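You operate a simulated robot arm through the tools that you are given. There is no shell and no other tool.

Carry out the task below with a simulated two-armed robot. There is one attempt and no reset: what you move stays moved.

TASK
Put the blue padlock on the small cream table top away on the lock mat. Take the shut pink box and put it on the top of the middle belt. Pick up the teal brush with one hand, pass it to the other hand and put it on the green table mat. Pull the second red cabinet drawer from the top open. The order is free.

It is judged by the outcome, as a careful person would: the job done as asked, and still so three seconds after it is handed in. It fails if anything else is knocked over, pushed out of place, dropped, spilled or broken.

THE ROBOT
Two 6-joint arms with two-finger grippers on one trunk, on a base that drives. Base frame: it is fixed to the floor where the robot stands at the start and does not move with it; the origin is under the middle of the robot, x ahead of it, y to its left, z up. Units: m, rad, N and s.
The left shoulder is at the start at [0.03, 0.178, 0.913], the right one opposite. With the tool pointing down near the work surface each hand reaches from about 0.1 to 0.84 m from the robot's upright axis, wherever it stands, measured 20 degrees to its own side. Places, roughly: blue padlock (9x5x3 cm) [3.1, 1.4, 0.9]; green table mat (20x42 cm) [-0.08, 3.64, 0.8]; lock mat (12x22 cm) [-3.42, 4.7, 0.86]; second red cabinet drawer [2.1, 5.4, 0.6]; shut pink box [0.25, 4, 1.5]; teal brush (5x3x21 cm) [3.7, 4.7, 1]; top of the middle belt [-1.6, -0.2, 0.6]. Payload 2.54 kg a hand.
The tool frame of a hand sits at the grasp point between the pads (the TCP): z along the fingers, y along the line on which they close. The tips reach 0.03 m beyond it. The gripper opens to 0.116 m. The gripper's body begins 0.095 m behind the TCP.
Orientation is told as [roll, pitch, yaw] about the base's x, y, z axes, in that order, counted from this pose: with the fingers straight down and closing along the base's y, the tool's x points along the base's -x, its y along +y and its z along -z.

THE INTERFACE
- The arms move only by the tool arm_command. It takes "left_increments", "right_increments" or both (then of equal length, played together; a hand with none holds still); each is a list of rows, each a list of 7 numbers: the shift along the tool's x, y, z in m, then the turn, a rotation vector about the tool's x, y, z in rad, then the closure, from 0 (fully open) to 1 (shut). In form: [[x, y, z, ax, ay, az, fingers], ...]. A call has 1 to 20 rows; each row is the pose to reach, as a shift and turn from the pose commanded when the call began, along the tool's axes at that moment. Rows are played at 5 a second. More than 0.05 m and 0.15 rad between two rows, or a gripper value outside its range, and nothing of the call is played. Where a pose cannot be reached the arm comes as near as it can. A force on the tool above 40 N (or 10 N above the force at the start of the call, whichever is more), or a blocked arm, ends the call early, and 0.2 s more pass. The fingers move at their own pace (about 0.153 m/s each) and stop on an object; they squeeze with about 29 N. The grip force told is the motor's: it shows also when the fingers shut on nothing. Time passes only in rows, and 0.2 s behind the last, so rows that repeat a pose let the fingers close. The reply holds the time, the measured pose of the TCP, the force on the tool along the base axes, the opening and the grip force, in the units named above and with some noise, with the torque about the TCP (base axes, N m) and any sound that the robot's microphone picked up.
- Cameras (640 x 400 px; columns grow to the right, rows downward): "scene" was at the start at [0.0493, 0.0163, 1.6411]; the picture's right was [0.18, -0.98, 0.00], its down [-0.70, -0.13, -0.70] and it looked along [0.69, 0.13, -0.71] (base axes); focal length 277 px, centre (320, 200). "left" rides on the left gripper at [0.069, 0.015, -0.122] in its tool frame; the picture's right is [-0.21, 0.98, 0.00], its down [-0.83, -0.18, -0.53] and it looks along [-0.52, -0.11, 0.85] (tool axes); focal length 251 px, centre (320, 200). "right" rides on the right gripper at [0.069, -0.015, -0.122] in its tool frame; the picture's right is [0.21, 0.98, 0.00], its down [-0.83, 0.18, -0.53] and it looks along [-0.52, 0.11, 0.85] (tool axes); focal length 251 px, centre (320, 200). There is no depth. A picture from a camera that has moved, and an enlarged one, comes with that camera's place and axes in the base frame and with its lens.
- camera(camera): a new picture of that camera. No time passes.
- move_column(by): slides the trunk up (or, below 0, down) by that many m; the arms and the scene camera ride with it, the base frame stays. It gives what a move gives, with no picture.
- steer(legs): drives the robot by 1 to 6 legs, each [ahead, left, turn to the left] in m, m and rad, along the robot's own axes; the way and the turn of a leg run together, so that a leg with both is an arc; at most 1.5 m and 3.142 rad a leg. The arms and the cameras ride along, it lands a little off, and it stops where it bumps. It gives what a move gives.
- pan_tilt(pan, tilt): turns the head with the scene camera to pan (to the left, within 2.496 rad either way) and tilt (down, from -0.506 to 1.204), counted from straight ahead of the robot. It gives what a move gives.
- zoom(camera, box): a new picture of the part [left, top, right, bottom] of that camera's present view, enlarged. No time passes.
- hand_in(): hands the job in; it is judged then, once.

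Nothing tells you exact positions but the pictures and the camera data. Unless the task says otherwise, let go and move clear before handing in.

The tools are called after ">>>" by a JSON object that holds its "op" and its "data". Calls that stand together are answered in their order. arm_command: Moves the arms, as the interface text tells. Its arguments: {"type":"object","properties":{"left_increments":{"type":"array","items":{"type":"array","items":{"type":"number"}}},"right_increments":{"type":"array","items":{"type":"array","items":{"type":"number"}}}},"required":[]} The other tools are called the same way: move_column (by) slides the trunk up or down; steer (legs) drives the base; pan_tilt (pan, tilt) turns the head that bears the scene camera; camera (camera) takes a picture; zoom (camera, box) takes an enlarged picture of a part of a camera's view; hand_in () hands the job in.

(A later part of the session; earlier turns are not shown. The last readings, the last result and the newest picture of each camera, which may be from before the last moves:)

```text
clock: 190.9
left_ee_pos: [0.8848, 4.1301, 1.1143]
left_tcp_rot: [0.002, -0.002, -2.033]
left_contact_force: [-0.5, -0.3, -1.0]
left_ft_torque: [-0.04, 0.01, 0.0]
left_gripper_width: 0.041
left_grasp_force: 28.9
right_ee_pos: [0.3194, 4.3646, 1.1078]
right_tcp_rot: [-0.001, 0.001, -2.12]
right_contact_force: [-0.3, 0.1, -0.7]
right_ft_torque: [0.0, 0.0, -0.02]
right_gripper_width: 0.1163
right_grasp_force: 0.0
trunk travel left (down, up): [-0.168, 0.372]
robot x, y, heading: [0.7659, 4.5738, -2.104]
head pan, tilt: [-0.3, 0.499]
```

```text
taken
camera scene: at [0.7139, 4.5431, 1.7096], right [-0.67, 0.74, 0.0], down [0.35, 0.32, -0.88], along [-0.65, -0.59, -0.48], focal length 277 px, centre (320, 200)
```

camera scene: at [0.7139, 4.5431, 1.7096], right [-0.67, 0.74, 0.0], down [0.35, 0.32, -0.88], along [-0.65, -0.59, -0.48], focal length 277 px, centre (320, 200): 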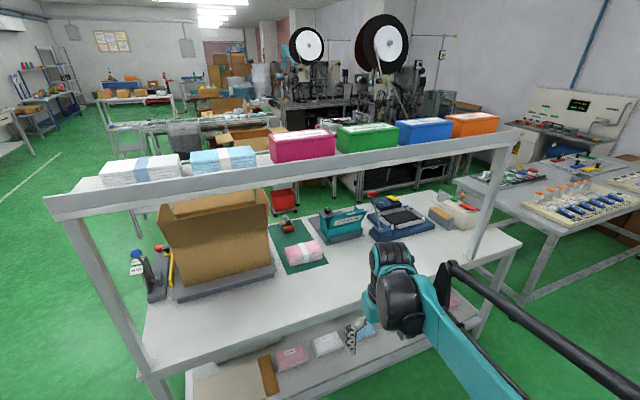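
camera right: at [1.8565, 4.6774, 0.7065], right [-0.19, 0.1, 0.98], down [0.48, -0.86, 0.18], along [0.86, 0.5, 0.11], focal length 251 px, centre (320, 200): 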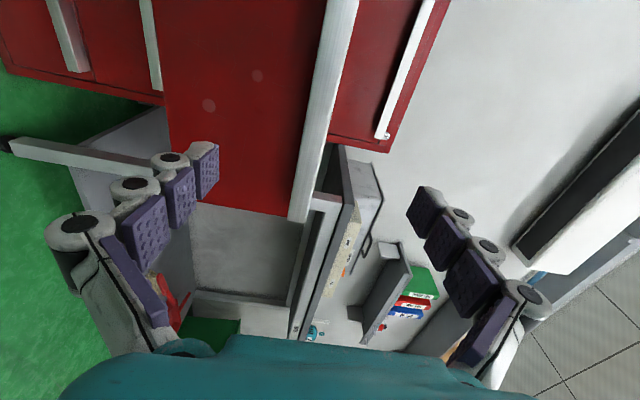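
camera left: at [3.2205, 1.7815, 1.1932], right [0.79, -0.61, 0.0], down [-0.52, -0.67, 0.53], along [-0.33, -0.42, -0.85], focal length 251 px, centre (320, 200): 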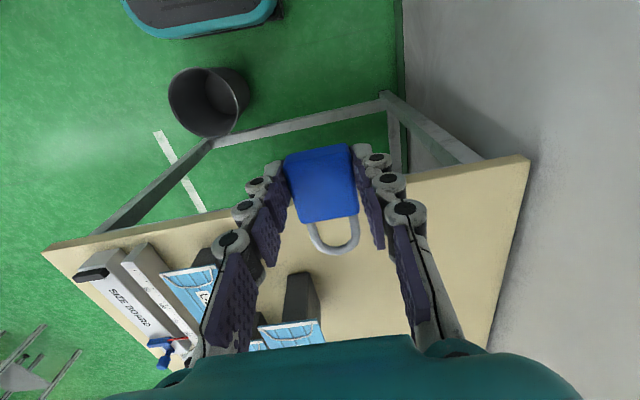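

I have a good view of the shelf and the table behind it. I'll zoom in on the pink box and on the green mat.

>>> {"op": "zoom", "data": {"camera": "scene", "box": [240, 110, 400, 210]}}

>>> {"op": "zoom", "data": {"camera": "scene", "box": [240, 190, 400, 290]}}

```text
4.00 times, centred on (320, 160) of scene
camera zoom: at [0.7139, 4.5431, 1.7096], right [-0.67, 0.74, 0.0], down [0.35, 0.32, -0.88], along [-0.65, -0.59, -0.48], focal length 1107 px, centre (320, 360)
```

zoom: 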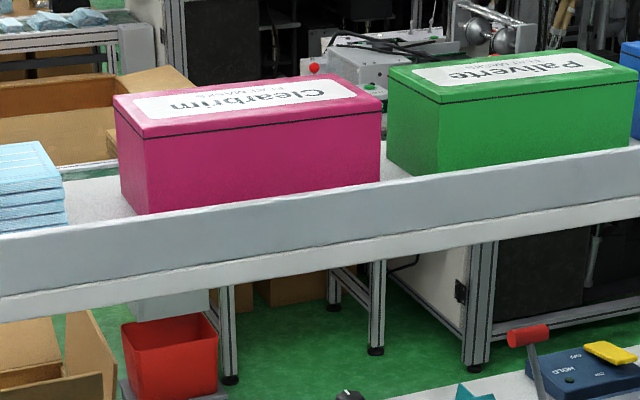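

```text
4.00 times, centred on (320, 240) of scene
camera zoom: at [0.7139, 4.5431, 1.7096], right [-0.67, 0.74, 0.0], down [0.35, 0.32, -0.88], along [-0.65, -0.59, -0.48], focal length 1107 px, centre (320, 40)
```

zoom: 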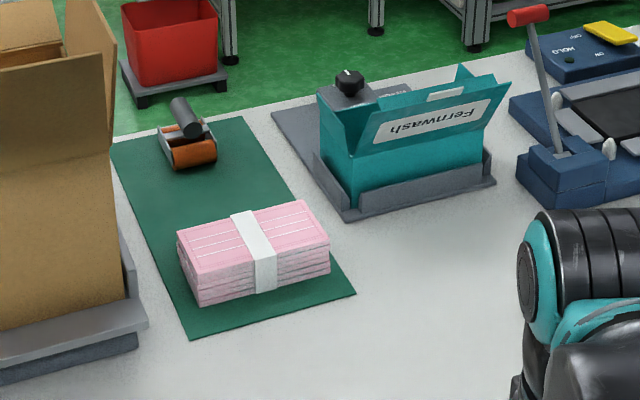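

The pink box looks about 16 cm long and 9 cm deep with its top near z≈1.52, so one hand can grip across its depth. I'll raise the trunk to look from above.

>>> {"op": "move_column", "data": {"by": 0.36}}

>>> {"op": "pan_tilt", "data": {"pan": -0.35, "tilt": 0.75}}

>>> {"op": "camera", "data": {"camera": "scene"}}

>>> {"op": "zoom", "data": {"camera": "scene", "box": [220, 90, 400, 202]}}

>>> {"op": "camera", "data": {"camera": "right"}}

```text
clock: 194.4
left_ee_pos: [0.8847, 4.1294, 1.4739]
left_tcp_rot: [0.001, -0.005, -2.034]
left_contact_force: [-0.5, 1.1, -1.0]
left_ft_torque: [0.05, 0.01, 0.0]
left_gripper_width: 0.0411
left_grasp_force: 28.6
right_ee_pos: [0.3203, 4.365, 1.4688]
right_tcp_rot: [0.001, 0.0, -2.124]
right_contact_force: [-0.3, -0.2, 0.2]
right_ft_torque: [0.0, 0.01, -0.01]
right_gripper_width: 0.116
right_grasp_force: 0.0
trunk travel left (down, up): [-0.528, 0.012]
robot x, y, heading: [0.7644, 4.5736, -2.108]
head pan, tilt: [-0.3, 0.499]
```

```text
clock: 195.2
left_ee_pos: [0.8848, 4.1295, 1.4754]
left_tcp_rot: [0.002, -0.003, -2.035]
left_contact_force: [-0.4, -0.4, -1.9]
left_ft_torque: [0.03, -0.03, -0.02]
left_gripper_width: 0.0413
left_grasp_force: 29.2
right_ee_pos: [0.319, 4.3655, 1.4674]
right_tcp_rot: [-0.001, 0.001, -2.122]
right_contact_force: [0.1, -0.7, 0.2]
right_ft_torque: [0.0, 0.0, 0.0]
right_gripper_width: 0.116
right_grasp_force: 0.1
trunk travel left (down, up): [-0.528, 0.012]
robot x, y, heading: [0.7691, 4.5735, -2.106]
head pan, tilt: [-0.351, 0.75]
```

```text
taken
camera scene: at [0.7171, 4.5517, 2.0477], right [-0.63, 0.77, 0.0], down [0.53, 0.43, -0.73], along [-0.57, -0.46, -0.68], focal length 277 px, centre (320, 200)
```

scene: 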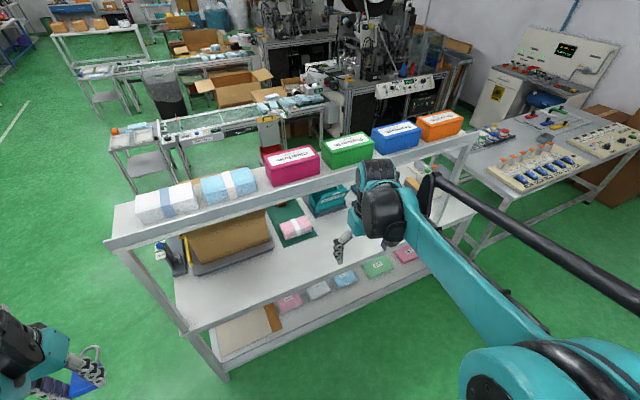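

```text
3.56 times, centred on (310, 146) of scene
camera zoom: at [0.7171, 4.5517, 2.0477], right [-0.63, 0.77, 0.0], down [0.53, 0.43, -0.73], along [-0.57, -0.46, -0.68], focal length 984 px, centre (356, 392)
```

zoom: 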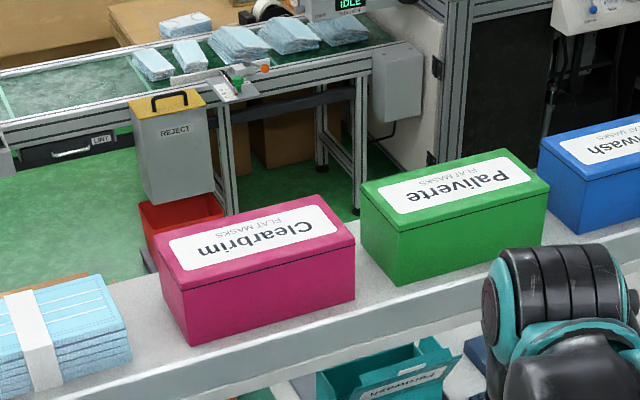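

```text
taken
camera right: at [0.3425, 4.4316, 1.5903], right [0.94, -0.33, 0.0], down [-0.28, -0.8, 0.53], along [-0.17, -0.5, -0.85], focal length 251 px, centre (320, 200)
```

right: 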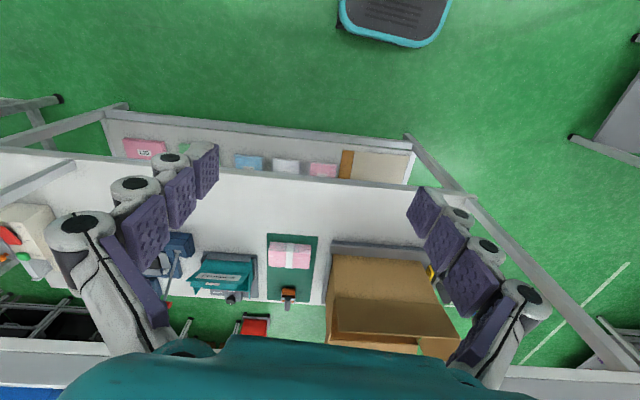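

The box is aligned with the shelf (long side along it). I'll raise the right hand and rotate the gripper ~84° so it closes across the box's short side.

>>> {"op": "arm_command", "data": {"right_increments": [[0, 0, -0.02, 0, 0, 0.147, 0], [0, 0, -0.04, 0, 0, 0.294, 0], [0, 0, -0.06, 0, 0, 0.441, 0], [0, 0, -0.08, 0, 0, 0.588, 0], [0, 0, -0.1, 0, 0, 0.735, 0], [0, 0, -0.12, 0, 0, 0.882, 0], [0, 0, -0.14, 0, 0, 1.029, 0], [0, 0, -0.16, 0, 0, 1.176, 0], [0, 0, -0.18, 0, 0, 1.323, 0], [0, 0, -0.18, 0, 0, 1.47, 0], [0, 0, -0.18, 0, 0, 1.47, 0]]}}

>>> {"op": "camera", "data": {"camera": "right"}}

>>> {"op": "camera", "data": {"camera": "scene"}}

```text
clock: 197.6
left_ee_pos: [0.8844, 4.1293, 1.4742]
left_tcp_rot: [0.002, -0.002, -2.033]
left_contact_force: [-0.1, 0.0, -0.8]
left_ft_torque: [-0.01, -0.02, 0.02]
left_gripper_width: 0.041
left_grasp_force: 28.8
right_ee_pos: [0.3214, 4.3643, 1.6495]
right_tcp_rot: [0.0, 0.0, 2.689]
right_contact_force: [-0.3, 0.2, -0.7]
right_ft_torque: [0.01, -0.02, 0.0]
right_gripper_width: 0.1161
right_grasp_force: 0.0
trunk travel left (down, up): [-0.528, 0.012]
robot x, y, heading: [0.7679, 4.5787, -2.102]
head pan, tilt: [-0.351, 0.75]
```

```text
taken
camera right: at [0.3885, 4.3482, 1.7702], right [-0.23, -0.97, 0.0], down [-0.82, 0.2, 0.53], along [-0.52, 0.13, -0.85], focal length 251 px, centre (320, 200)
```

right: 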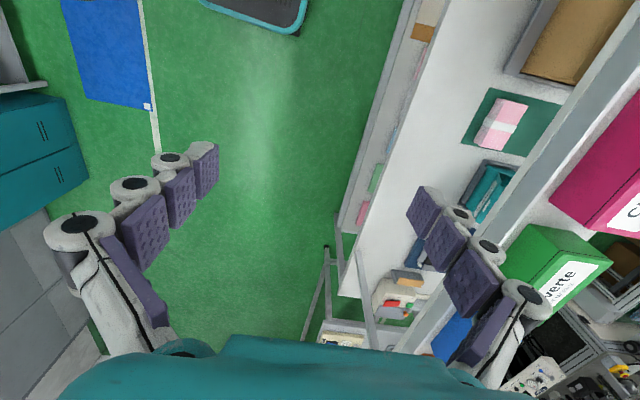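

```text
taken
camera scene: at [0.7171, 4.5518, 2.0476], right [-0.63, 0.77, 0.0], down [0.53, 0.43, -0.73], along [-0.57, -0.46, -0.68], focal length 277 px, centre (320, 200)
```

scene: 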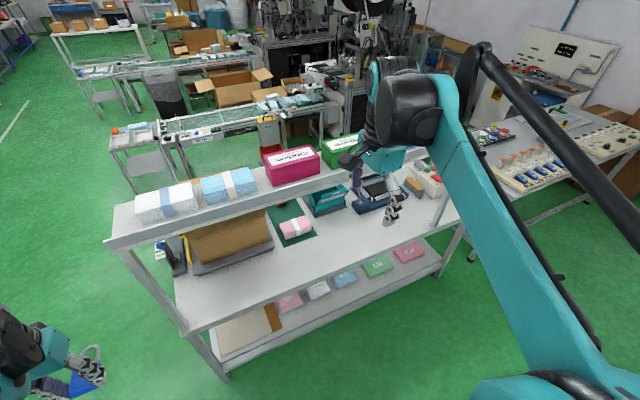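

The gripper is rotated correctly. I'll move it above the shelf toward the box, stopping partway to re-measure.

>>> {"op": "arm_command", "data": {"right_increments": [[0.005, 0.04, 0, 0, 0, 0, 0], [0.01, 0.08, 0, 0, 0, 0, 0], [0.015, 0.12, 0, 0, 0, 0, 0], [0.02, 0.16, 0, 0, 0, 0, 0], [0.025, 0.2, 0, 0, 0, 0, 0], [0.03, 0.24, 0, 0, 0, 0, 0], [0.03, 0.28, 0, 0, 0, 0, 0], [0.03, 0.28, 0, 0, 0, 0, 0]]}}

>>> {"op": "camera", "data": {"camera": "right"}}

>>> {"op": "camera", "data": {"camera": "scene"}}

```text
clock: 199.4
left_ee_pos: [0.8845, 4.131, 1.4746]
left_tcp_rot: [0.001, -0.005, -2.031]
left_contact_force: [0.6, 0.3, -1.2]
left_ft_torque: [0.02, 0.0, 0.01]
left_gripper_width: 0.041
left_grasp_force: 29.2
right_ee_pos: [0.2329, 4.1096, 1.6403]
right_tcp_rot: [0.001, 0.0, 2.691]
right_contact_force: [0.2, 1.1, 0.3]
right_ft_torque: [-0.02, 0.02, 0.0]
right_gripper_width: 0.116
right_grasp_force: 0.0
right hand out of reach, approached as far as the arm can: row 7, 8
trunk travel left (down, up): [-0.528, 0.012]
robot x, y, heading: [0.7666, 4.5794, -2.101]
head pan, tilt: [-0.351, 0.75]
```

```text
taken
camera right: at [0.3008, 4.0951, 1.7618], right [-0.23, -0.97, 0.0], down [-0.82, 0.2, 0.53], along [-0.52, 0.12, -0.85], focal length 251 px, centre (320, 200)
```

right: 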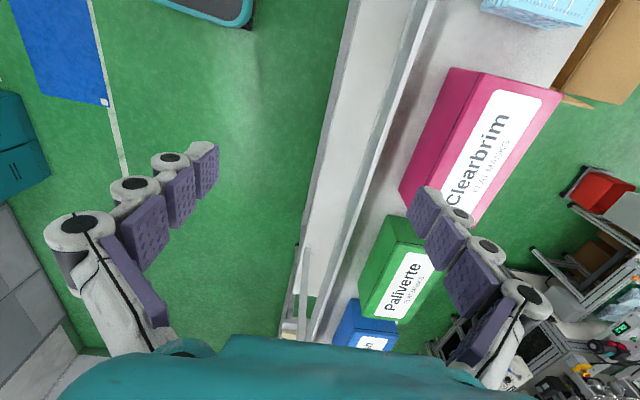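

```text
taken
camera scene: at [0.7183, 4.5539, 2.0477], right [-0.63, 0.77, 0.0], down [0.53, 0.43, -0.73], along [-0.57, -0.46, -0.68], focal length 277 px, centre (320, 200)
```

scene: 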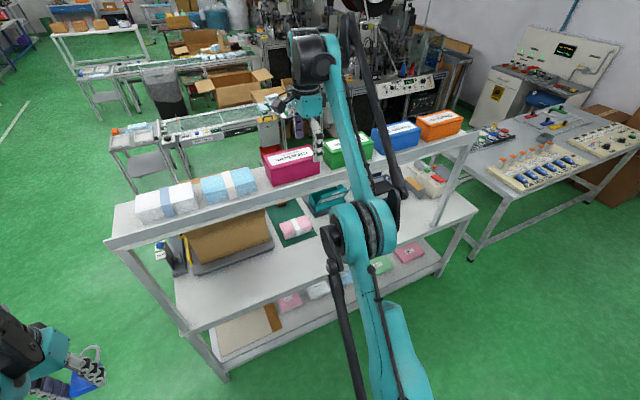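

Triangulating gives the box centre at about (0.15, 3.965), top z≈1.50, ~10 cm deep. It's out of arm reach from here, so I'll drive 20 cm closer to the shelf with the hand held high.

>>> {"op": "steer", "data": {"legs": [[0.2, 0, 0]]}}

>>> {"op": "camera", "data": {"camera": "right"}}

>>> {"op": "camera", "data": {"camera": "scene"}}

```text
clock: 201.0
left_ee_pos: [0.7841, 3.9596, 1.4761]
left_tcp_rot: [0.002, -0.006, -2.034]
left_contact_force: [-0.2, -0.3, -0.7]
left_ft_torque: [-0.02, 0.0, 0.0]
left_gripper_width: 0.0411
left_grasp_force: 29.0
right_ee_pos: [0.1308, 3.9403, 1.6395]
right_tcp_rot: [0.0, 0.0, 2.692]
right_contact_force: [0.4, 0.2, 0.5]
right_ft_torque: [-0.04, 0.04, 0.02]
right_gripper_width: 0.116
right_grasp_force: 0.0
trunk travel left (down, up): [-0.528, 0.012]
robot x, y, heading: [0.665, 4.4045, -2.106]
head pan, tilt: [-0.351, 0.75]
```

```text
taken
camera right: at [0.2, 3.9233, 1.7621], right [-0.23, -0.97, 0.0], down [-0.82, 0.2, 0.53], along [-0.52, 0.12, -0.85], focal length 251 px, centre (320, 200)
```

right: 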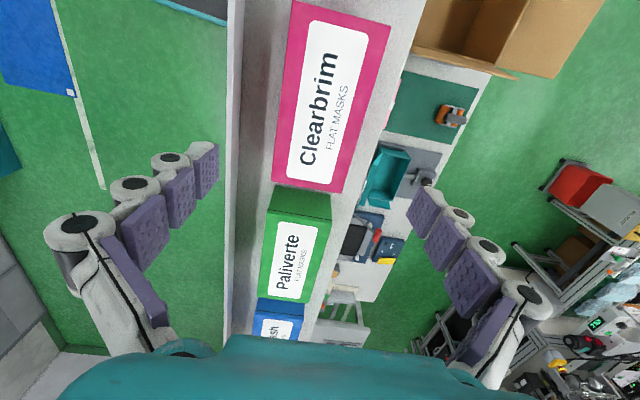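

```text
taken
camera scene: at [0.6172, 4.3824, 2.0477], right [-0.63, 0.77, 0.0], down [0.53, 0.43, -0.73], along [-0.57, -0.46, -0.68], focal length 277 px, centre (320, 200)
```

scene: 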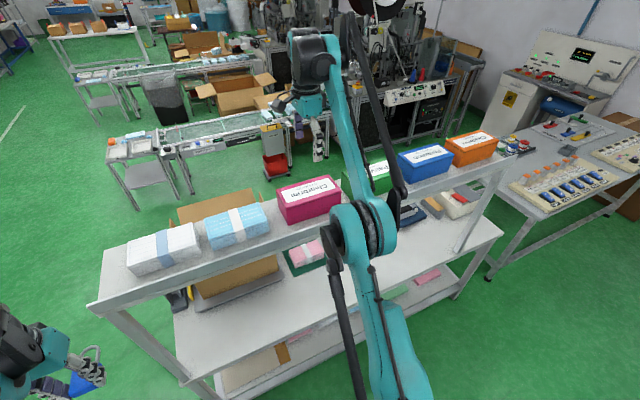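

The gripper is almost directly above the box. I'll shift 2 cm along the box, lower 5 cm, and re-measure.

>>> {"op": "arm_command", "data": {"right_increments": [[0.01, 0, 0.02, 0, 0, 0, 0], [0.02, 0.001, 0.04, 0, 0, 0, 0], [0.02, 0.001, 0.055, 0, 0, 0, 0], [0.02, 0.001, 0.055, 0, 0, 0, 0]]}}

>>> {"op": "camera", "data": {"camera": "right"}}

>>> {"op": "zoom", "data": {"camera": "scene", "box": [230, 90, 390, 240]}}

```text
clock: 202.0
left_ee_pos: [0.7852, 3.9588, 1.4747]
left_tcp_rot: [0.002, -0.002, -2.034]
left_contact_force: [0.3, 0.1, -1.5]
left_ft_torque: [-0.01, -0.01, 0.0]
left_gripper_width: 0.0409
left_grasp_force: 29.6
right_ee_pos: [0.1493, 3.928, 1.5847]
right_tcp_rot: [0.0, 0.002, 2.691]
right_contact_force: [0.6, 0.4, -0.7]
right_ft_torque: [-0.05, 0.0, 0.02]
right_gripper_width: 0.1161
right_grasp_force: 0.0
trunk travel left (down, up): [-0.528, 0.012]
robot x, y, heading: [0.6624, 4.4048, -2.105]
head pan, tilt: [-0.351, 0.75]
```

```text
taken
camera right: at [0.2176, 3.9127, 1.7063], right [-0.23, -0.97, 0.0], down [-0.82, 0.2, 0.53], along [-0.52, 0.12, -0.85], focal length 251 px, centre (320, 200)
```

right: 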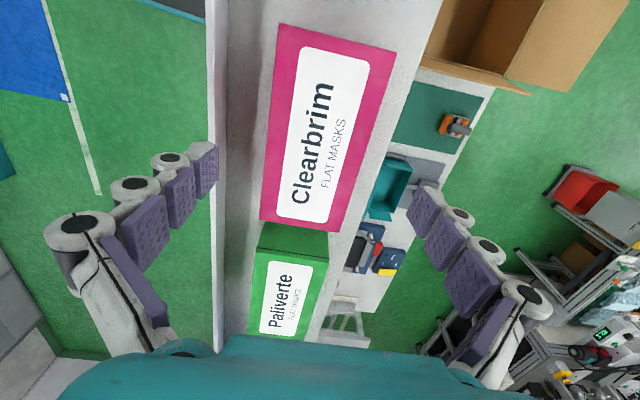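

```text
2.67 times, centred on (310, 165) of scene
camera zoom: at [0.6167, 4.381, 2.0477], right [-0.63, 0.77, 0.0], down [0.53, 0.43, -0.73], along [-0.57, -0.46, -0.68], focal length 738 px, centre (347, 293)
```

zoom: 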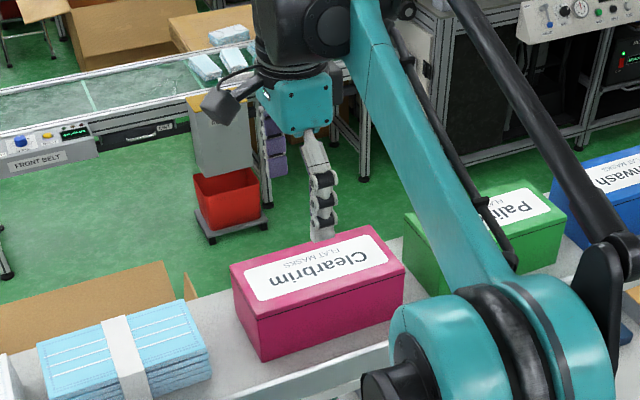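

Box depth is ~8.3 cm, centred within a few mm of the gripper; the fingers have ~1.6 cm clearance each side. I'll centre and descend with the fingers straddling the box.

>>> {"op": "arm_command", "data": {"right_increments": [[-0.006, -0.002, 0.02, 0, 0, 0, 0], [-0.011, -0.004, 0.04, 0, 0, 0, 0], [-0.011, -0.004, 0.055, 0, 0, 0, 0], [-0.011, -0.004, 0.055, 0, 0, 0, 0]]}}

>>> {"op": "camera", "data": {"camera": "right"}}

>>> {"op": "zoom", "data": {"camera": "scene", "box": [250, 130, 378, 210]}}

```text
clock: 203.0
left_ee_pos: [0.7823, 3.9579, 1.4744]
left_tcp_rot: [0.004, -0.003, -2.034]
left_contact_force: [0.5, 0.0, -0.5]
left_ft_torque: [0.0, 0.0, 0.0]
left_gripper_width: 0.0411
left_grasp_force: 29.0
right_ee_pos: [0.1397, 3.9354, 1.5264]
right_tcp_rot: [-0.002, -0.001, 2.692]
right_contact_force: [-0.3, -0.7, -0.2]
right_ft_torque: [0.02, -0.01, 0.02]
right_gripper_width: 0.1159
right_grasp_force: 0.0
trunk travel left (down, up): [-0.528, 0.012]
robot x, y, heading: [0.6645, 4.4076, -2.109]
head pan, tilt: [-0.351, 0.75]
```

```text
taken
camera right: at [0.2079, 3.9195, 1.6502], right [-0.23, -0.97, 0.0], down [-0.82, 0.19, 0.53], along [-0.52, 0.12, -0.85], focal length 251 px, centre (320, 200)
```

right: 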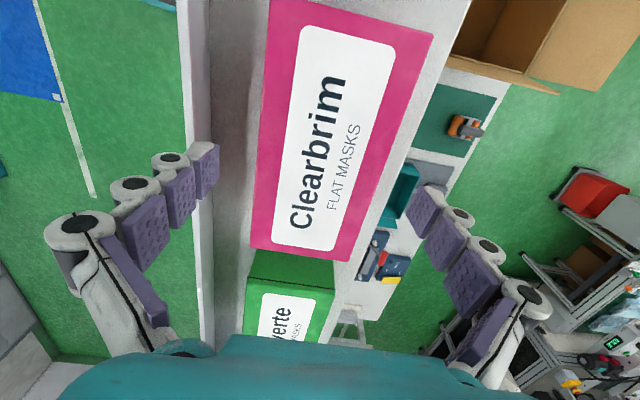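

```text
5.00 times, centred on (314, 170) of scene
camera zoom: at [0.6152, 4.3794, 2.0476], right [-0.63, 0.77, 0.0], down [0.53, 0.43, -0.73], along [-0.57, -0.46, -0.68], focal length 1383 px, centre (350, 350)
```

zoom: 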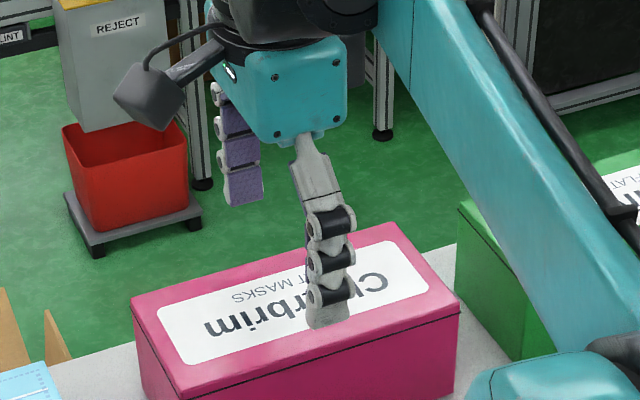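

The tips appear just above the lid level with clearance both sides. I'll descend another 3.5 cm and check again.

>>> {"op": "arm_command", "data": {"right_increments": [[0, -0.001, 0.015, 0, 0, 0, 0], [0, -0.002, 0.03, 0, 0, 0, 0], [0, -0.002, 0.038, 0, 0, 0, 0], [0, -0.002, 0.038, 0, 0, 0, 0]]}}

>>> {"op": "camera", "data": {"camera": "right"}}

>>> {"op": "zoom", "data": {"camera": "scene", "box": [250, 130, 378, 210]}}

```text
clock: 204.0
left_ee_pos: [0.7836, 3.9576, 1.4738]
left_tcp_rot: [0.001, -0.003, -2.032]
left_contact_force: [-0.1, -0.7, -0.9]
left_ft_torque: [0.01, -0.01, 0.0]
left_gripper_width: 0.0407
left_grasp_force: 29.4
right_ee_pos: [0.1414, 3.938, 1.4917]
right_tcp_rot: [-0.003, 0.001, 2.694]
right_contact_force: [0.2, 0.5, -0.2]
right_ft_torque: [0.01, 0.0, 0.02]
right_gripper_width: 0.116
right_grasp_force: 0.0
trunk travel left (down, up): [-0.528, 0.012]
robot x, y, heading: [0.6653, 4.4059, -2.101]
head pan, tilt: [-0.351, 0.75]
```

```text
taken
camera right: at [0.2088, 3.9212, 1.6131], right [-0.23, -0.97, 0.0], down [-0.82, 0.19, 0.53], along [-0.52, 0.12, -0.85], focal length 251 px, centre (320, 200)
```

right: 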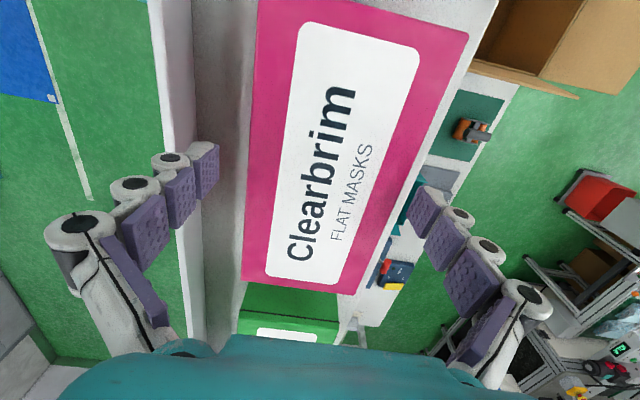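

```text
5.00 times, centred on (314, 170) of scene
camera zoom: at [0.6155, 4.3793, 2.0476], right [-0.63, 0.77, 0.0], down [0.53, 0.43, -0.73], along [-0.57, -0.46, -0.68], focal length 1383 px, centre (350, 350)
```

zoom: 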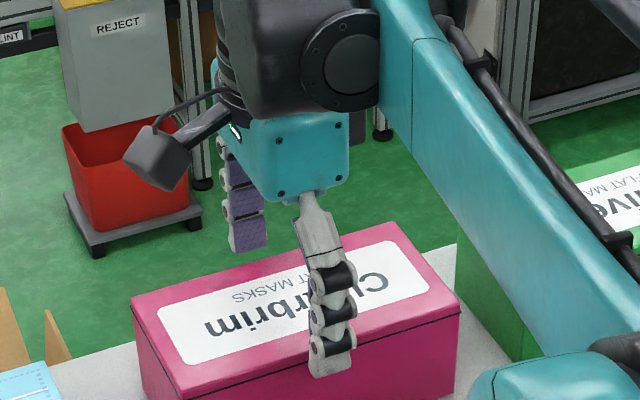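

The fingers overlap the box sides well, centred, with the rail clear of the near finger. I'll descend 1.2 cm more and close.

>>> {"op": "arm_command", "data": {"right_increments": [[0, 0, 0.007, 0, 0, 0, 0], [0, 0, 0.013, 0, 0, 0, 0], [0, 0, 0.013, 0, 0, 0, 0.3], [0, 0, 0.013, 0, 0, 0, 0.6], [0, 0, 0.013, 0, 0, 0, 1], [0, 0, 0.013, 0, 0, 0, 1], [0, 0, 0.013, 0, 0, 0, 1]]}}

>>> {"op": "camera", "data": {"camera": "right"}}

>>> {"op": "zoom", "data": {"camera": "scene", "box": [250, 130, 378, 210]}}

```text
clock: 205.6
left_ee_pos: [0.7828, 3.9561, 1.4748]
left_tcp_rot: [0.001, -0.003, -2.033]
left_contact_force: [-0.4, -0.2, -1.0]
left_ft_torque: [-0.01, -0.02, 0.02]
left_gripper_width: 0.041
left_grasp_force: 29.2
right_ee_pos: [0.141, 3.9376, 1.4796]
right_tcp_rot: [-0.002, -0.001, 2.693]
right_contact_force: [-3.0, -5.5, 12.5]
right_ft_torque: [-0.39, 0.17, -0.02]
right_gripper_width: 0.0932
right_grasp_force: 29.1
trunk travel left (down, up): [-0.528, 0.012]
robot x, y, heading: [0.6648, 4.4071, -2.105]
head pan, tilt: [-0.351, 0.75]
```

```text
taken
camera right: at [0.2093, 3.9214, 1.6005], right [-0.23, -0.97, 0.0], down [-0.82, 0.19, 0.53], along [-0.52, 0.12, -0.85], focal length 251 px, centre (320, 200)
```

right: 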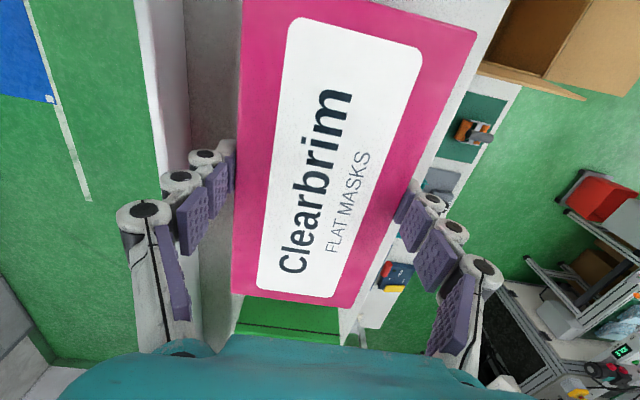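

```text
5.00 times, centred on (314, 170) of scene
camera zoom: at [0.6158, 4.3794, 2.0477], right [-0.63, 0.77, 0.0], down [0.53, 0.43, -0.73], along [-0.57, -0.46, -0.68], focal length 1383 px, centre (350, 350)
```

zoom: 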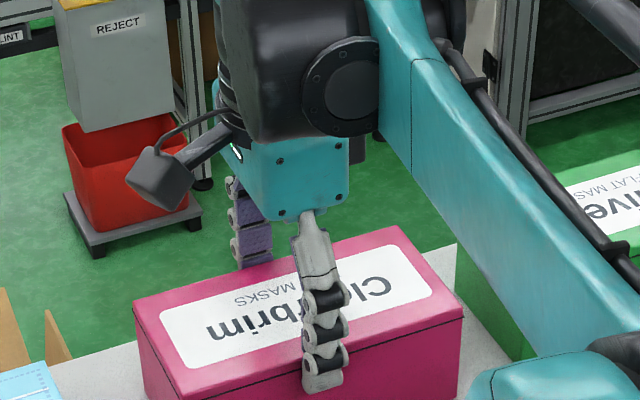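

The box is gripped at 9.3 cm width. I'll lift it carefully.

>>> {"op": "arm_command", "data": {"right_increments": [[0, 0, -0.01, 0, 0, 0, 1], [0, 0, -0.03, 0, 0, 0, 1], [0, 0, -0.06, 0, 0, 0, 1], [0, 0, -0.09, 0, 0, 0, 1], [0, 0, -0.12, 0, 0, 0, 1], [0, 0, -0.12, 0, 0, 0, 1]]}}

>>> {"op": "camera", "data": {"camera": "right"}}

>>> {"op": "camera", "data": {"camera": "scene"}}

```text
clock: 207.0
left_ee_pos: [0.7828, 3.9578, 1.4749]
left_tcp_rot: [0.002, -0.002, -2.035]
left_contact_force: [-0.2, -0.8, -0.9]
left_ft_torque: [0.01, -0.01, 0.05]
left_gripper_width: 0.0409
left_grasp_force: 29.0
right_ee_pos: [0.1402, 3.9398, 1.5979]
right_tcp_rot: [-0.003, -0.001, 2.692]
right_contact_force: [-0.5, -0.7, -2.1]
right_ft_torque: [0.01, -0.03, 0.01]
right_gripper_width: 0.0931
right_grasp_force: 29.2
trunk travel left (down, up): [-0.528, 0.012]
robot x, y, heading: [0.6636, 4.406, -2.1]
head pan, tilt: [-0.351, 0.75]
```

```text
taken
camera right: at [0.2089, 3.9235, 1.7201], right [-0.23, -0.97, 0.0], down [-0.82, 0.19, 0.53], along [-0.52, 0.12, -0.85], focal length 251 px, centre (320, 200)
```

right: 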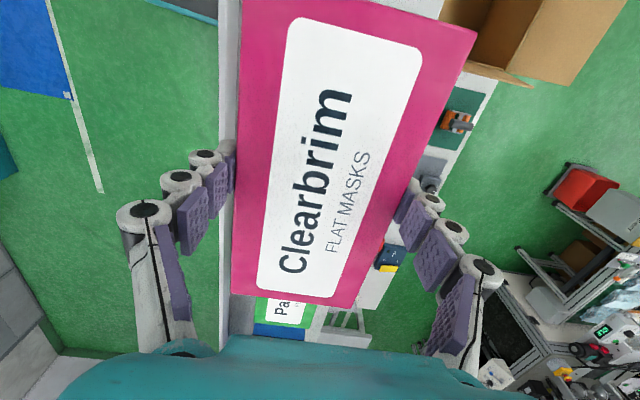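

```text
taken
camera scene: at [0.6151, 4.3791, 2.0476], right [-0.63, 0.77, 0.0], down [0.53, 0.43, -0.73], along [-0.57, -0.46, -0.68], focal length 277 px, centre (320, 200)
```

scene: 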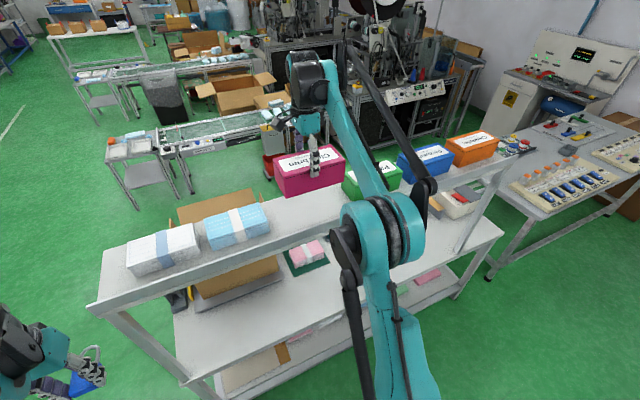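

Box lifted cleanly. I'll back away from the shelf, then retract the arm and lower the trunk.

>>> {"op": "steer", "data": {"legs": [[-0.3, 0, 0]]}}

>>> {"op": "arm_command", "data": {"right_increments": [[0, -0.03, 0, 0, 0, 0, 1], [0, -0.06, 0, 0, 0, 0, 1], [0, -0.09, 0, 0, 0, 0, 1], [0, -0.12, 0, 0, 0, 0, 1], [0, -0.15, 0, 0, 0, 0, 1], [0, -0.18, 0, 0, 0, 0, 1], [0, -0.2, 0, 0, 0, 0, 1], [0, -0.2, 0, 0, 0, 0, 1]]}}

>>> {"op": "move_column", "data": {"by": -0.36}}

>>> {"op": "camera", "data": {"camera": "scene"}}

```text
clock: 209.0
left_ee_pos: [0.9369, 4.2149, 1.4732]
left_tcp_rot: [0.001, -0.001, -2.025]
left_contact_force: [0.1, 0.4, -1.8]
left_ft_torque: [0.04, -0.01, 0.0]
left_gripper_width: 0.0411
left_grasp_force: 29.3
right_ee_pos: [0.2948, 4.1921, 1.5968]
right_tcp_rot: [-0.005, 0.0, 2.7]
right_contact_force: [0.5, -0.4, -0.9]
right_ft_torque: [0.06, -0.02, -0.03]
right_gripper_width: 0.0933
right_grasp_force: 29.1
trunk travel left (down, up): [-0.528, 0.012]
robot x, y, heading: [0.8128, 4.6646, -2.099]
head pan, tilt: [-0.351, 0.75]
```

```text
clock: 210.8
left_ee_pos: [0.9363, 4.2154, 1.4743]
left_tcp_rot: [0.003, -0.002, -2.024]
left_contact_force: [0.0, -0.3, -0.9]
left_ft_torque: [0.02, -0.05, 0.01]
left_gripper_width: 0.041
left_grasp_force: 29.0
right_ee_pos: [0.3819, 4.3755, 1.5982]
right_tcp_rot: [-0.002, 0.001, 2.698]
right_contact_force: [0.9, -0.7, -2.1]
right_ft_torque: [0.0, -0.03, 0.0]
right_gripper_width: 0.0933
right_grasp_force: 29.2
trunk travel left (down, up): [-0.528, 0.012]
robot x, y, heading: [0.8136, 4.6654, -2.098]
head pan, tilt: [-0.351, 0.75]
```

```text
clock: 214.3
left_ee_pos: [0.9373, 4.2172, 1.1148]
left_tcp_rot: [0.002, -0.004, -2.025]
left_contact_force: [0.7, -0.5, -0.7]
left_ft_torque: [0.01, -0.03, 0.0]
left_gripper_width: 0.0411
left_grasp_force: 28.7
right_ee_pos: [0.3815, 4.3757, 1.2387]
right_tcp_rot: [-0.002, 0.0, 2.701]
right_contact_force: [-0.2, -0.2, -1.9]
right_ft_torque: [0.05, 0.01, 0.01]
right_gripper_width: 0.0932
right_grasp_force: 28.6
trunk travel left (down, up): [-0.168, 0.372]
robot x, y, heading: [0.8123, 4.6636, -2.096]
head pan, tilt: [-0.351, 0.75]
```

```text
taken
camera scene: at [0.7668, 4.638, 1.6877], right [-0.64, 0.77, 0.0], down [0.52, 0.44, -0.73], along [-0.56, -0.47, -0.68], focal length 277 px, centre (320, 200)
```

scene: 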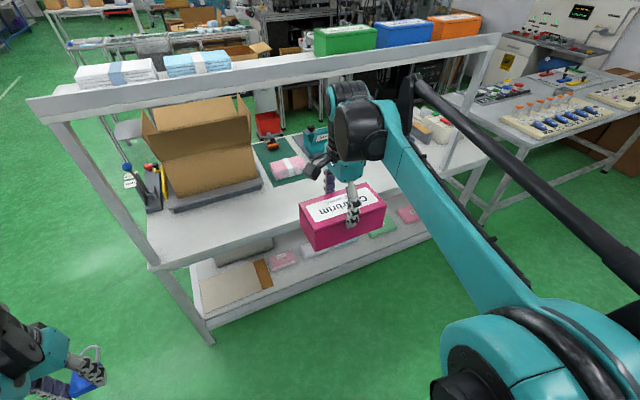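

Both objects are held securely. I'll go back through the gap to the front side, facing along the bench and strafing right.

>>> {"op": "steer", "data": {"legs": [[-0.03, 0.68, 0], [0, 0, 1.64]]}}

>>> {"op": "pan_tilt", "data": {"pan": -0.8, "tilt": 0.7}}

>>> {"op": "camera", "data": {"camera": "scene"}}

>>> {"op": "pan_tilt", "data": {"pan": -2.2, "tilt": 0.7}}

>>> {"op": "camera", "data": {"camera": "scene"}}

```text
clock: 222.1
left_ee_pos: [1.8666, 4.5024, 1.1149]
left_tcp_rot: [0.002, -0.003, -0.371]
left_contact_force: [-0.3, 1.1, -0.7]
left_ft_torque: [0.0, 0.05, 0.0]
left_gripper_width: 0.0412
left_grasp_force: 29.1
right_ee_pos: [1.7558, 3.9356, 1.2383]
right_tcp_rot: [-0.001, 0.001, -1.93]
right_contact_force: [-0.2, 0.7, -1.9]
right_ft_torque: [0.04, -0.01, -0.01]
right_gripper_width: 0.0932
right_grasp_force: 29.0
trunk travel left (down, up): [-0.168, 0.372]
robot x, y, heading: [1.4316, 4.3427, -0.443]
head pan, tilt: [-0.351, 0.75]
```

```text
clock: 223.0
left_ee_pos: [1.8671, 4.5024, 1.1141]
left_tcp_rot: [0.002, -0.004, -0.371]
left_contact_force: [-0.1, -0.3, -1.5]
left_ft_torque: [0.0, 0.02, 0.03]
left_gripper_width: 0.041
left_grasp_force: 29.1
right_ee_pos: [1.7555, 3.9357, 1.2389]
right_tcp_rot: [-0.002, 0.001, -1.93]
right_contact_force: [0.1, 0.4, -1.8]
right_ft_torque: [-0.02, 0.01, 0.01]
right_gripper_width: 0.0935
right_grasp_force: 28.8
trunk travel left (down, up): [-0.168, 0.372]
robot x, y, heading: [1.4322, 4.3444, -0.442]
head pan, tilt: [-0.799, 0.7]
```

```text
taken
camera scene: at [1.4322, 4.2774, 1.6919], right [-0.95, -0.32, 0.0], down [-0.21, 0.61, -0.76], along [0.25, -0.72, -0.64], focal length 277 px, centre (320, 200)
```

scene: 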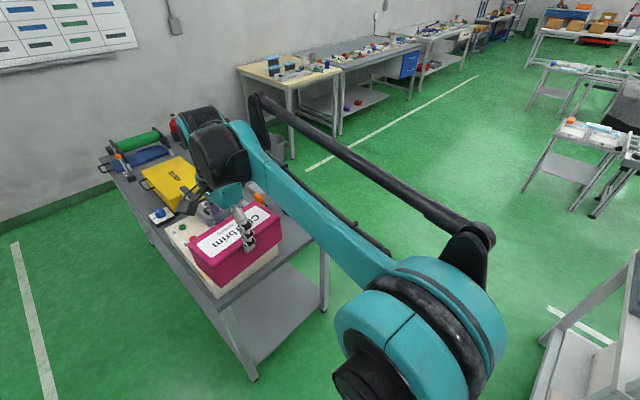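

```text
clock: 224.6
left_ee_pos: [1.8685, 4.5014, 1.1145]
left_tcp_rot: [0.002, -0.003, -0.373]
left_contact_force: [0.4, 0.8, -0.6]
left_ft_torque: [0.03, 0.01, -0.01]
left_gripper_width: 0.0409
left_grasp_force: 29.0
right_ee_pos: [1.756, 3.935, 1.2387]
right_tcp_rot: [-0.002, -0.002, -1.93]
right_contact_force: [0.1, -0.1, -2.9]
right_ft_torque: [0.03, 0.01, -0.03]
right_gripper_width: 0.0933
right_grasp_force: 29.4
trunk travel left (down, up): [-0.168, 0.372]
robot x, y, heading: [1.4298, 4.3433, -0.444]
head pan, tilt: [-2.201, 0.7]
```

```text
taken
camera scene: at [1.3301, 4.3171, 1.6919], right [-0.48, 0.88, 0.0], down [0.57, 0.31, -0.77], along [-0.67, -0.37, -0.64], focal length 277 px, centre (320, 200)
```

scene: 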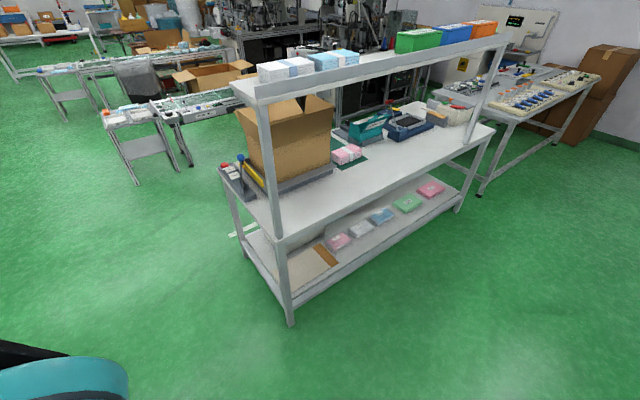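

The pink box rides above the bench with clearance, and my back clears the packing table. I'll strafe right through the gap.

>>> {"op": "steer", "data": {"legs": [[-0.02, -0.5, 0], [0, -0.75, 0], [0, -0.75, 0]]}}

>>> {"op": "pan_tilt", "data": {"pan": -2.49, "tilt": 0.5}}

>>> {"op": "camera", "data": {"camera": "scene"}}

>>> {"op": "pan_tilt", "data": {"pan": 2.49, "tilt": 0.5}}

>>> {"op": "camera", "data": {"camera": "scene"}}

```text
clock: 234.9
left_ee_pos: [0.9891, 2.6882, 1.1138]
left_tcp_rot: [0.001, -0.004, -0.38]
left_contact_force: [-0.7, 0.6, -1.1]
left_ft_torque: [0.03, 0.02, 0.02]
left_gripper_width: 0.0409
left_grasp_force: 28.6
right_ee_pos: [0.8716, 2.123, 1.2382]
right_tcp_rot: [-0.003, 0.001, -1.94]
right_contact_force: [-0.5, -0.6, -2.2]
right_ft_torque: [0.04, -0.01, -0.03]
right_gripper_width: 0.0932
right_grasp_force: 29.4
trunk travel left (down, up): [-0.168, 0.372]
robot x, y, heading: [0.5519, 2.5376, -0.447]
head pan, tilt: [-2.201, 0.7]
```

```text
clock: 235.7
left_ee_pos: [0.9893, 2.6873, 1.1146]
left_tcp_rot: [0.003, -0.004, -0.379]
left_contact_force: [-0.3, 0.1, -1.2]
left_ft_torque: [0.04, 0.03, -0.01]
left_gripper_width: 0.041
left_grasp_force: 29.2
right_ee_pos: [0.8716, 2.1228, 1.2393]
right_tcp_rot: [-0.002, 0.0, -1.941]
right_contact_force: [0.2, -0.2, -1.3]
right_ft_torque: [0.0, 0.0, 0.02]
right_gripper_width: 0.0932
right_grasp_force: 28.7
trunk travel left (down, up): [-0.168, 0.372]
robot x, y, heading: [0.5519, 2.5353, -0.449]
head pan, tilt: [-2.491, 0.499]
```

```text
taken
camera scene: at [0.4359, 2.5309, 1.7096], right [-0.2, 0.98, 0.0], down [0.47, 0.1, -0.88], along [-0.86, -0.17, -0.48], focal length 277 px, centre (320, 200)
```

scene: 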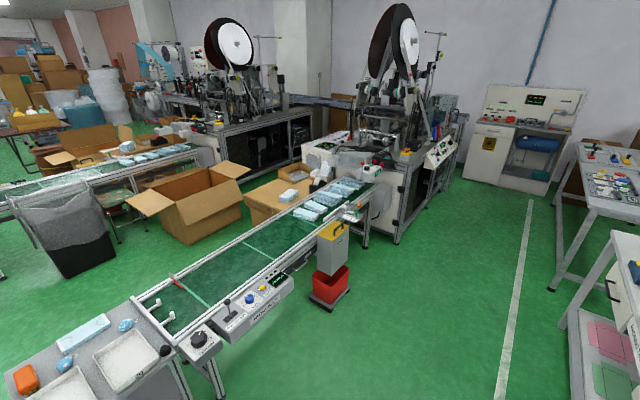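

```text
clock: 239.6
left_ee_pos: [0.9902, 2.6894, 1.1151]
left_tcp_rot: [0.002, -0.004, -0.38]
left_contact_force: [-0.1, 1.0, -1.3]
left_ft_torque: [0.0, 0.0, -0.01]
left_gripper_width: 0.0413
left_grasp_force: 28.9
right_ee_pos: [0.8706, 2.1231, 1.2379]
right_tcp_rot: [-0.002, 0.001, -1.939]
right_contact_force: [0.0, 0.3, -2.4]
right_ft_torque: [0.0, 0.0, 0.01]
right_gripper_width: 0.0934
right_grasp_force: 28.9
trunk travel left (down, up): [-0.168, 0.372]
robot x, y, heading: [0.5559, 2.5349, -0.45]
head pan, tilt: [2.491, 0.499]
```

```text
taken
camera scene: at [0.484, 2.6301, 1.7096], right [0.89, 0.45, 0.0], down [0.22, -0.43, -0.88], along [-0.4, 0.78, -0.48], focal length 277 px, centre (320, 200)
```

scene: 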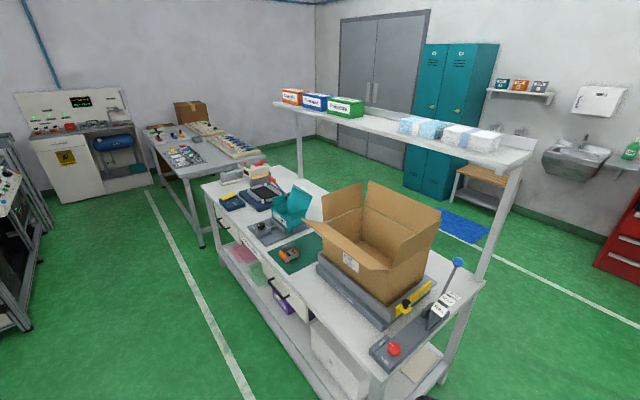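

I can see the whole corridor: belt A ("FRONT BELT") on one side, the packing and tool tables on the other, and the console at the far end. I'll turn to face the tables and strafe left down the corridor.

>>> {"op": "steer", "data": {"legs": [[0, -0.17, 0], [0, 0, 1.567]]}}

>>> {"op": "pan_tilt", "data": {"pan": 1.57, "tilt": 0.6}}

>>> {"op": "camera", "data": {"camera": "scene"}}

>>> {"op": "pan_tilt", "data": {"pan": 0.3, "tilt": 0.6}}

>>> {"op": "camera", "data": {"camera": "scene"}}

```text
clock: 244.9
left_ee_pos: [0.3221, 2.8193, 1.114]
left_tcp_rot: [0.003, -0.004, 1.196]
left_contact_force: [-0.3, 0.1, -0.9]
left_ft_torque: [0.01, 0.0, -0.02]
left_gripper_width: 0.041
left_grasp_force: 29.0
right_ee_pos: [0.889, 2.7045, 1.2377]
right_tcp_rot: [-0.001, -0.001, -0.364]
right_contact_force: [-0.5, 0.2, -2.0]
right_ft_torque: [0.02, -0.01, 0.0]
right_gripper_width: 0.0933
right_grasp_force: 29.5
trunk travel left (down, up): [-0.168, 0.372]
robot x, y, heading: [0.4761, 2.3796, 1.128]
head pan, tilt: [2.491, 0.499]
```

```text
clock: 246.1
left_ee_pos: [0.3231, 2.8196, 1.1145]
left_tcp_rot: [0.001, -0.003, 1.196]
left_contact_force: [-0.6, -0.5, -0.9]
left_ft_torque: [-0.02, 0.01, 0.01]
left_gripper_width: 0.0411
left_grasp_force: 28.7
right_ee_pos: [0.888, 2.7053, 1.2388]
right_tcp_rot: [-0.002, 0.0, -0.364]
right_contact_force: [-0.2, 0.5, -1.5]
right_ft_torque: [0.06, 0.04, 0.0]
right_gripper_width: 0.0932
right_grasp_force: 29.2
trunk travel left (down, up): [-0.168, 0.372]
robot x, y, heading: [0.477, 2.3841, 1.123]
head pan, tilt: [1.571, 0.6]
```

```text
taken
camera scene: at [0.3859, 2.3964, 1.7005], right [0.43, 0.9, 0.0], down [0.51, -0.24, -0.83], along [-0.74, 0.36, -0.56], focal length 277 px, centre (320, 200)
```

scene: 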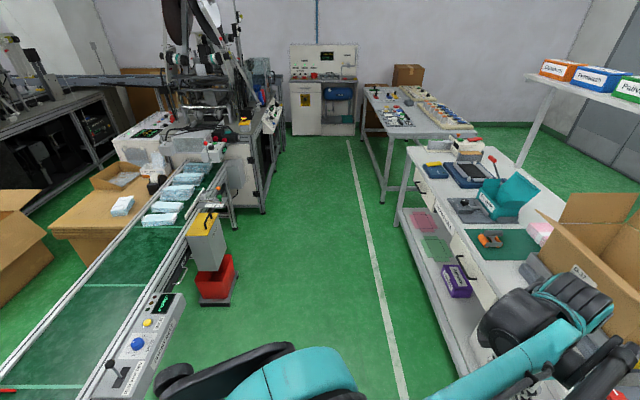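

```text
clock: 247.5
left_ee_pos: [0.322, 2.8199, 1.1154]
left_tcp_rot: [0.001, -0.002, 1.197]
left_contact_force: [0.2, -1.0, -1.9]
left_ft_torque: [-0.05, 0.02, 0.0]
left_gripper_width: 0.0408
left_grasp_force: 28.8
right_ee_pos: [0.8885, 2.7045, 1.2392]
right_tcp_rot: [-0.002, -0.001, -0.363]
right_contact_force: [0.5, 0.1, -2.4]
right_ft_torque: [0.02, 0.03, 0.03]
right_gripper_width: 0.0935
right_grasp_force: 29.0
trunk travel left (down, up): [-0.168, 0.372]
robot x, y, heading: [0.4776, 2.3835, 1.131]
head pan, tilt: [0.3, 0.6]
```

```text
taken
camera scene: at [0.4785, 2.4459, 1.7005], right [0.99, -0.14, 0.0], down [-0.08, -0.56, -0.82], along [0.12, 0.82, -0.57], focal length 277 px, centre (320, 200)
```

scene: 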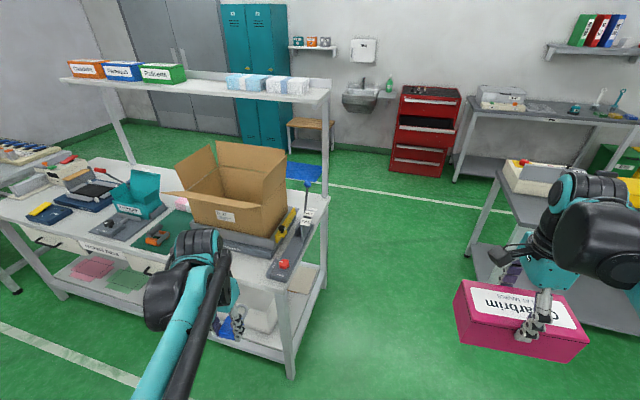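

The corridor is centred on my path. I'll strafe left down it in steps, keeping a little extra distance from the cardboard box flaps.

>>> {"op": "steer", "data": {"legs": [[-0.06, 0.0, -0.01], [0, 1.2, 0]]}}

>>> {"op": "pan_tilt", "data": {"pan": 1.57, "tilt": 0.6}}

>>> {"op": "camera", "data": {"camera": "scene"}}

```text
clock: 254.2
left_ee_pos: [-0.765, 3.294, 1.1149]
left_tcp_rot: [0.002, -0.005, 1.181]
left_contact_force: [-0.3, 0.5, -1.1]
left_ft_torque: [-0.03, 0.02, -0.02]
left_gripper_width: 0.0409
left_grasp_force: 29.5
right_ee_pos: [-0.1996, 3.1715, 1.2397]
right_tcp_rot: [0.0, 0.0, -0.378]
right_contact_force: [0.2, -1.4, -2.6]
right_ft_torque: [0.0, -0.02, -0.03]
right_gripper_width: 0.0933
right_grasp_force: 29.1
trunk travel left (down, up): [-0.168, 0.372]
robot x, y, heading: [-0.6113, 2.8564, 1.109]
head pan, tilt: [0.3, 0.6]
```

```text
clock: 255.6
left_ee_pos: [-0.764, 3.2943, 1.115]
left_tcp_rot: [0.001, -0.004, 1.181]
left_contact_force: [0.9, -0.7, -0.7]
left_ft_torque: [0.02, 0.02, 0.0]
left_gripper_width: 0.0411
left_grasp_force: 29.4
right_ee_pos: [-0.1994, 3.1697, 1.2392]
right_tcp_rot: [-0.003, 0.0, -0.376]
right_contact_force: [0.8, -0.2, -1.2]
right_ft_torque: [0.0, 0.03, 0.02]
right_gripper_width: 0.0934
right_grasp_force: 29.1
trunk travel left (down, up): [-0.168, 0.372]
robot x, y, heading: [-0.6127, 2.853, 1.109]
head pan, tilt: [1.571, 0.6]
```

```text
taken
camera scene: at [-0.707, 2.8698, 1.7005], right [0.45, 0.9, 0.0], down [0.51, -0.25, -0.83], along [-0.74, 0.37, -0.56], focal length 277 px, centre (320, 200)
```

scene: 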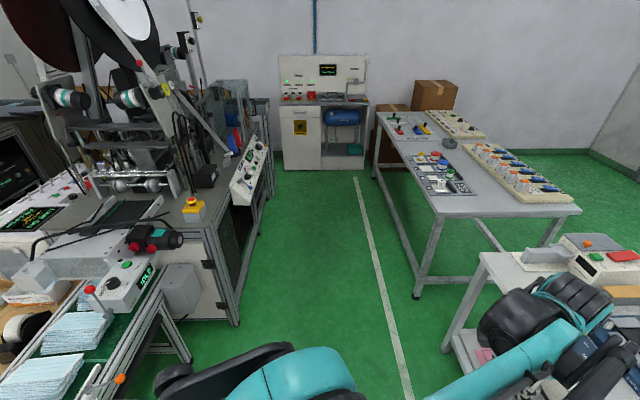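

>>> {"op": "steer", "data": {"legs": [[0.03, 1.2, 0.005]]}}

>>> {"op": "camera", "data": {"camera": "scene"}}

```text
clock: 261.7
left_ee_pos: [-1.809, 3.8737, 1.1154]
left_tcp_rot: [0.001, -0.004, 1.154]
left_contact_force: [-0.8, -0.5, -0.8]
left_ft_torque: [-0.03, -0.02, -0.05]
left_gripper_width: 0.0412
left_grasp_force: 29.5
right_ee_pos: [-1.2479, 3.7362, 1.2399]
right_tcp_rot: [-0.001, 0.0, -0.405]
right_contact_force: [0.2, 0.5, -1.4]
right_ft_torque: [0.02, 0.04, 0.02]
right_gripper_width: 0.0933
right_grasp_force: 29.1
trunk travel left (down, up): [-0.168, 0.372]
robot x, y, heading: [-1.6716, 3.4362, 1.081]
head pan, tilt: [1.571, 0.6]
```

```text
taken
camera scene: at [-1.7635, 3.4488, 1.7005], right [0.47, 0.88, 0.0], down [0.5, -0.27, -0.82], along [-0.73, 0.39, -0.57], focal length 277 px, centre (320, 200)
```

scene: 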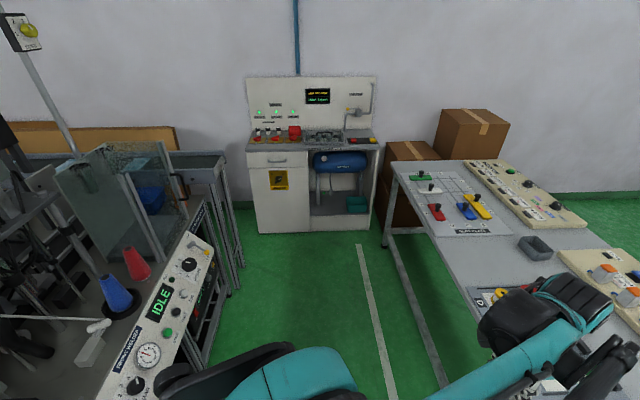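

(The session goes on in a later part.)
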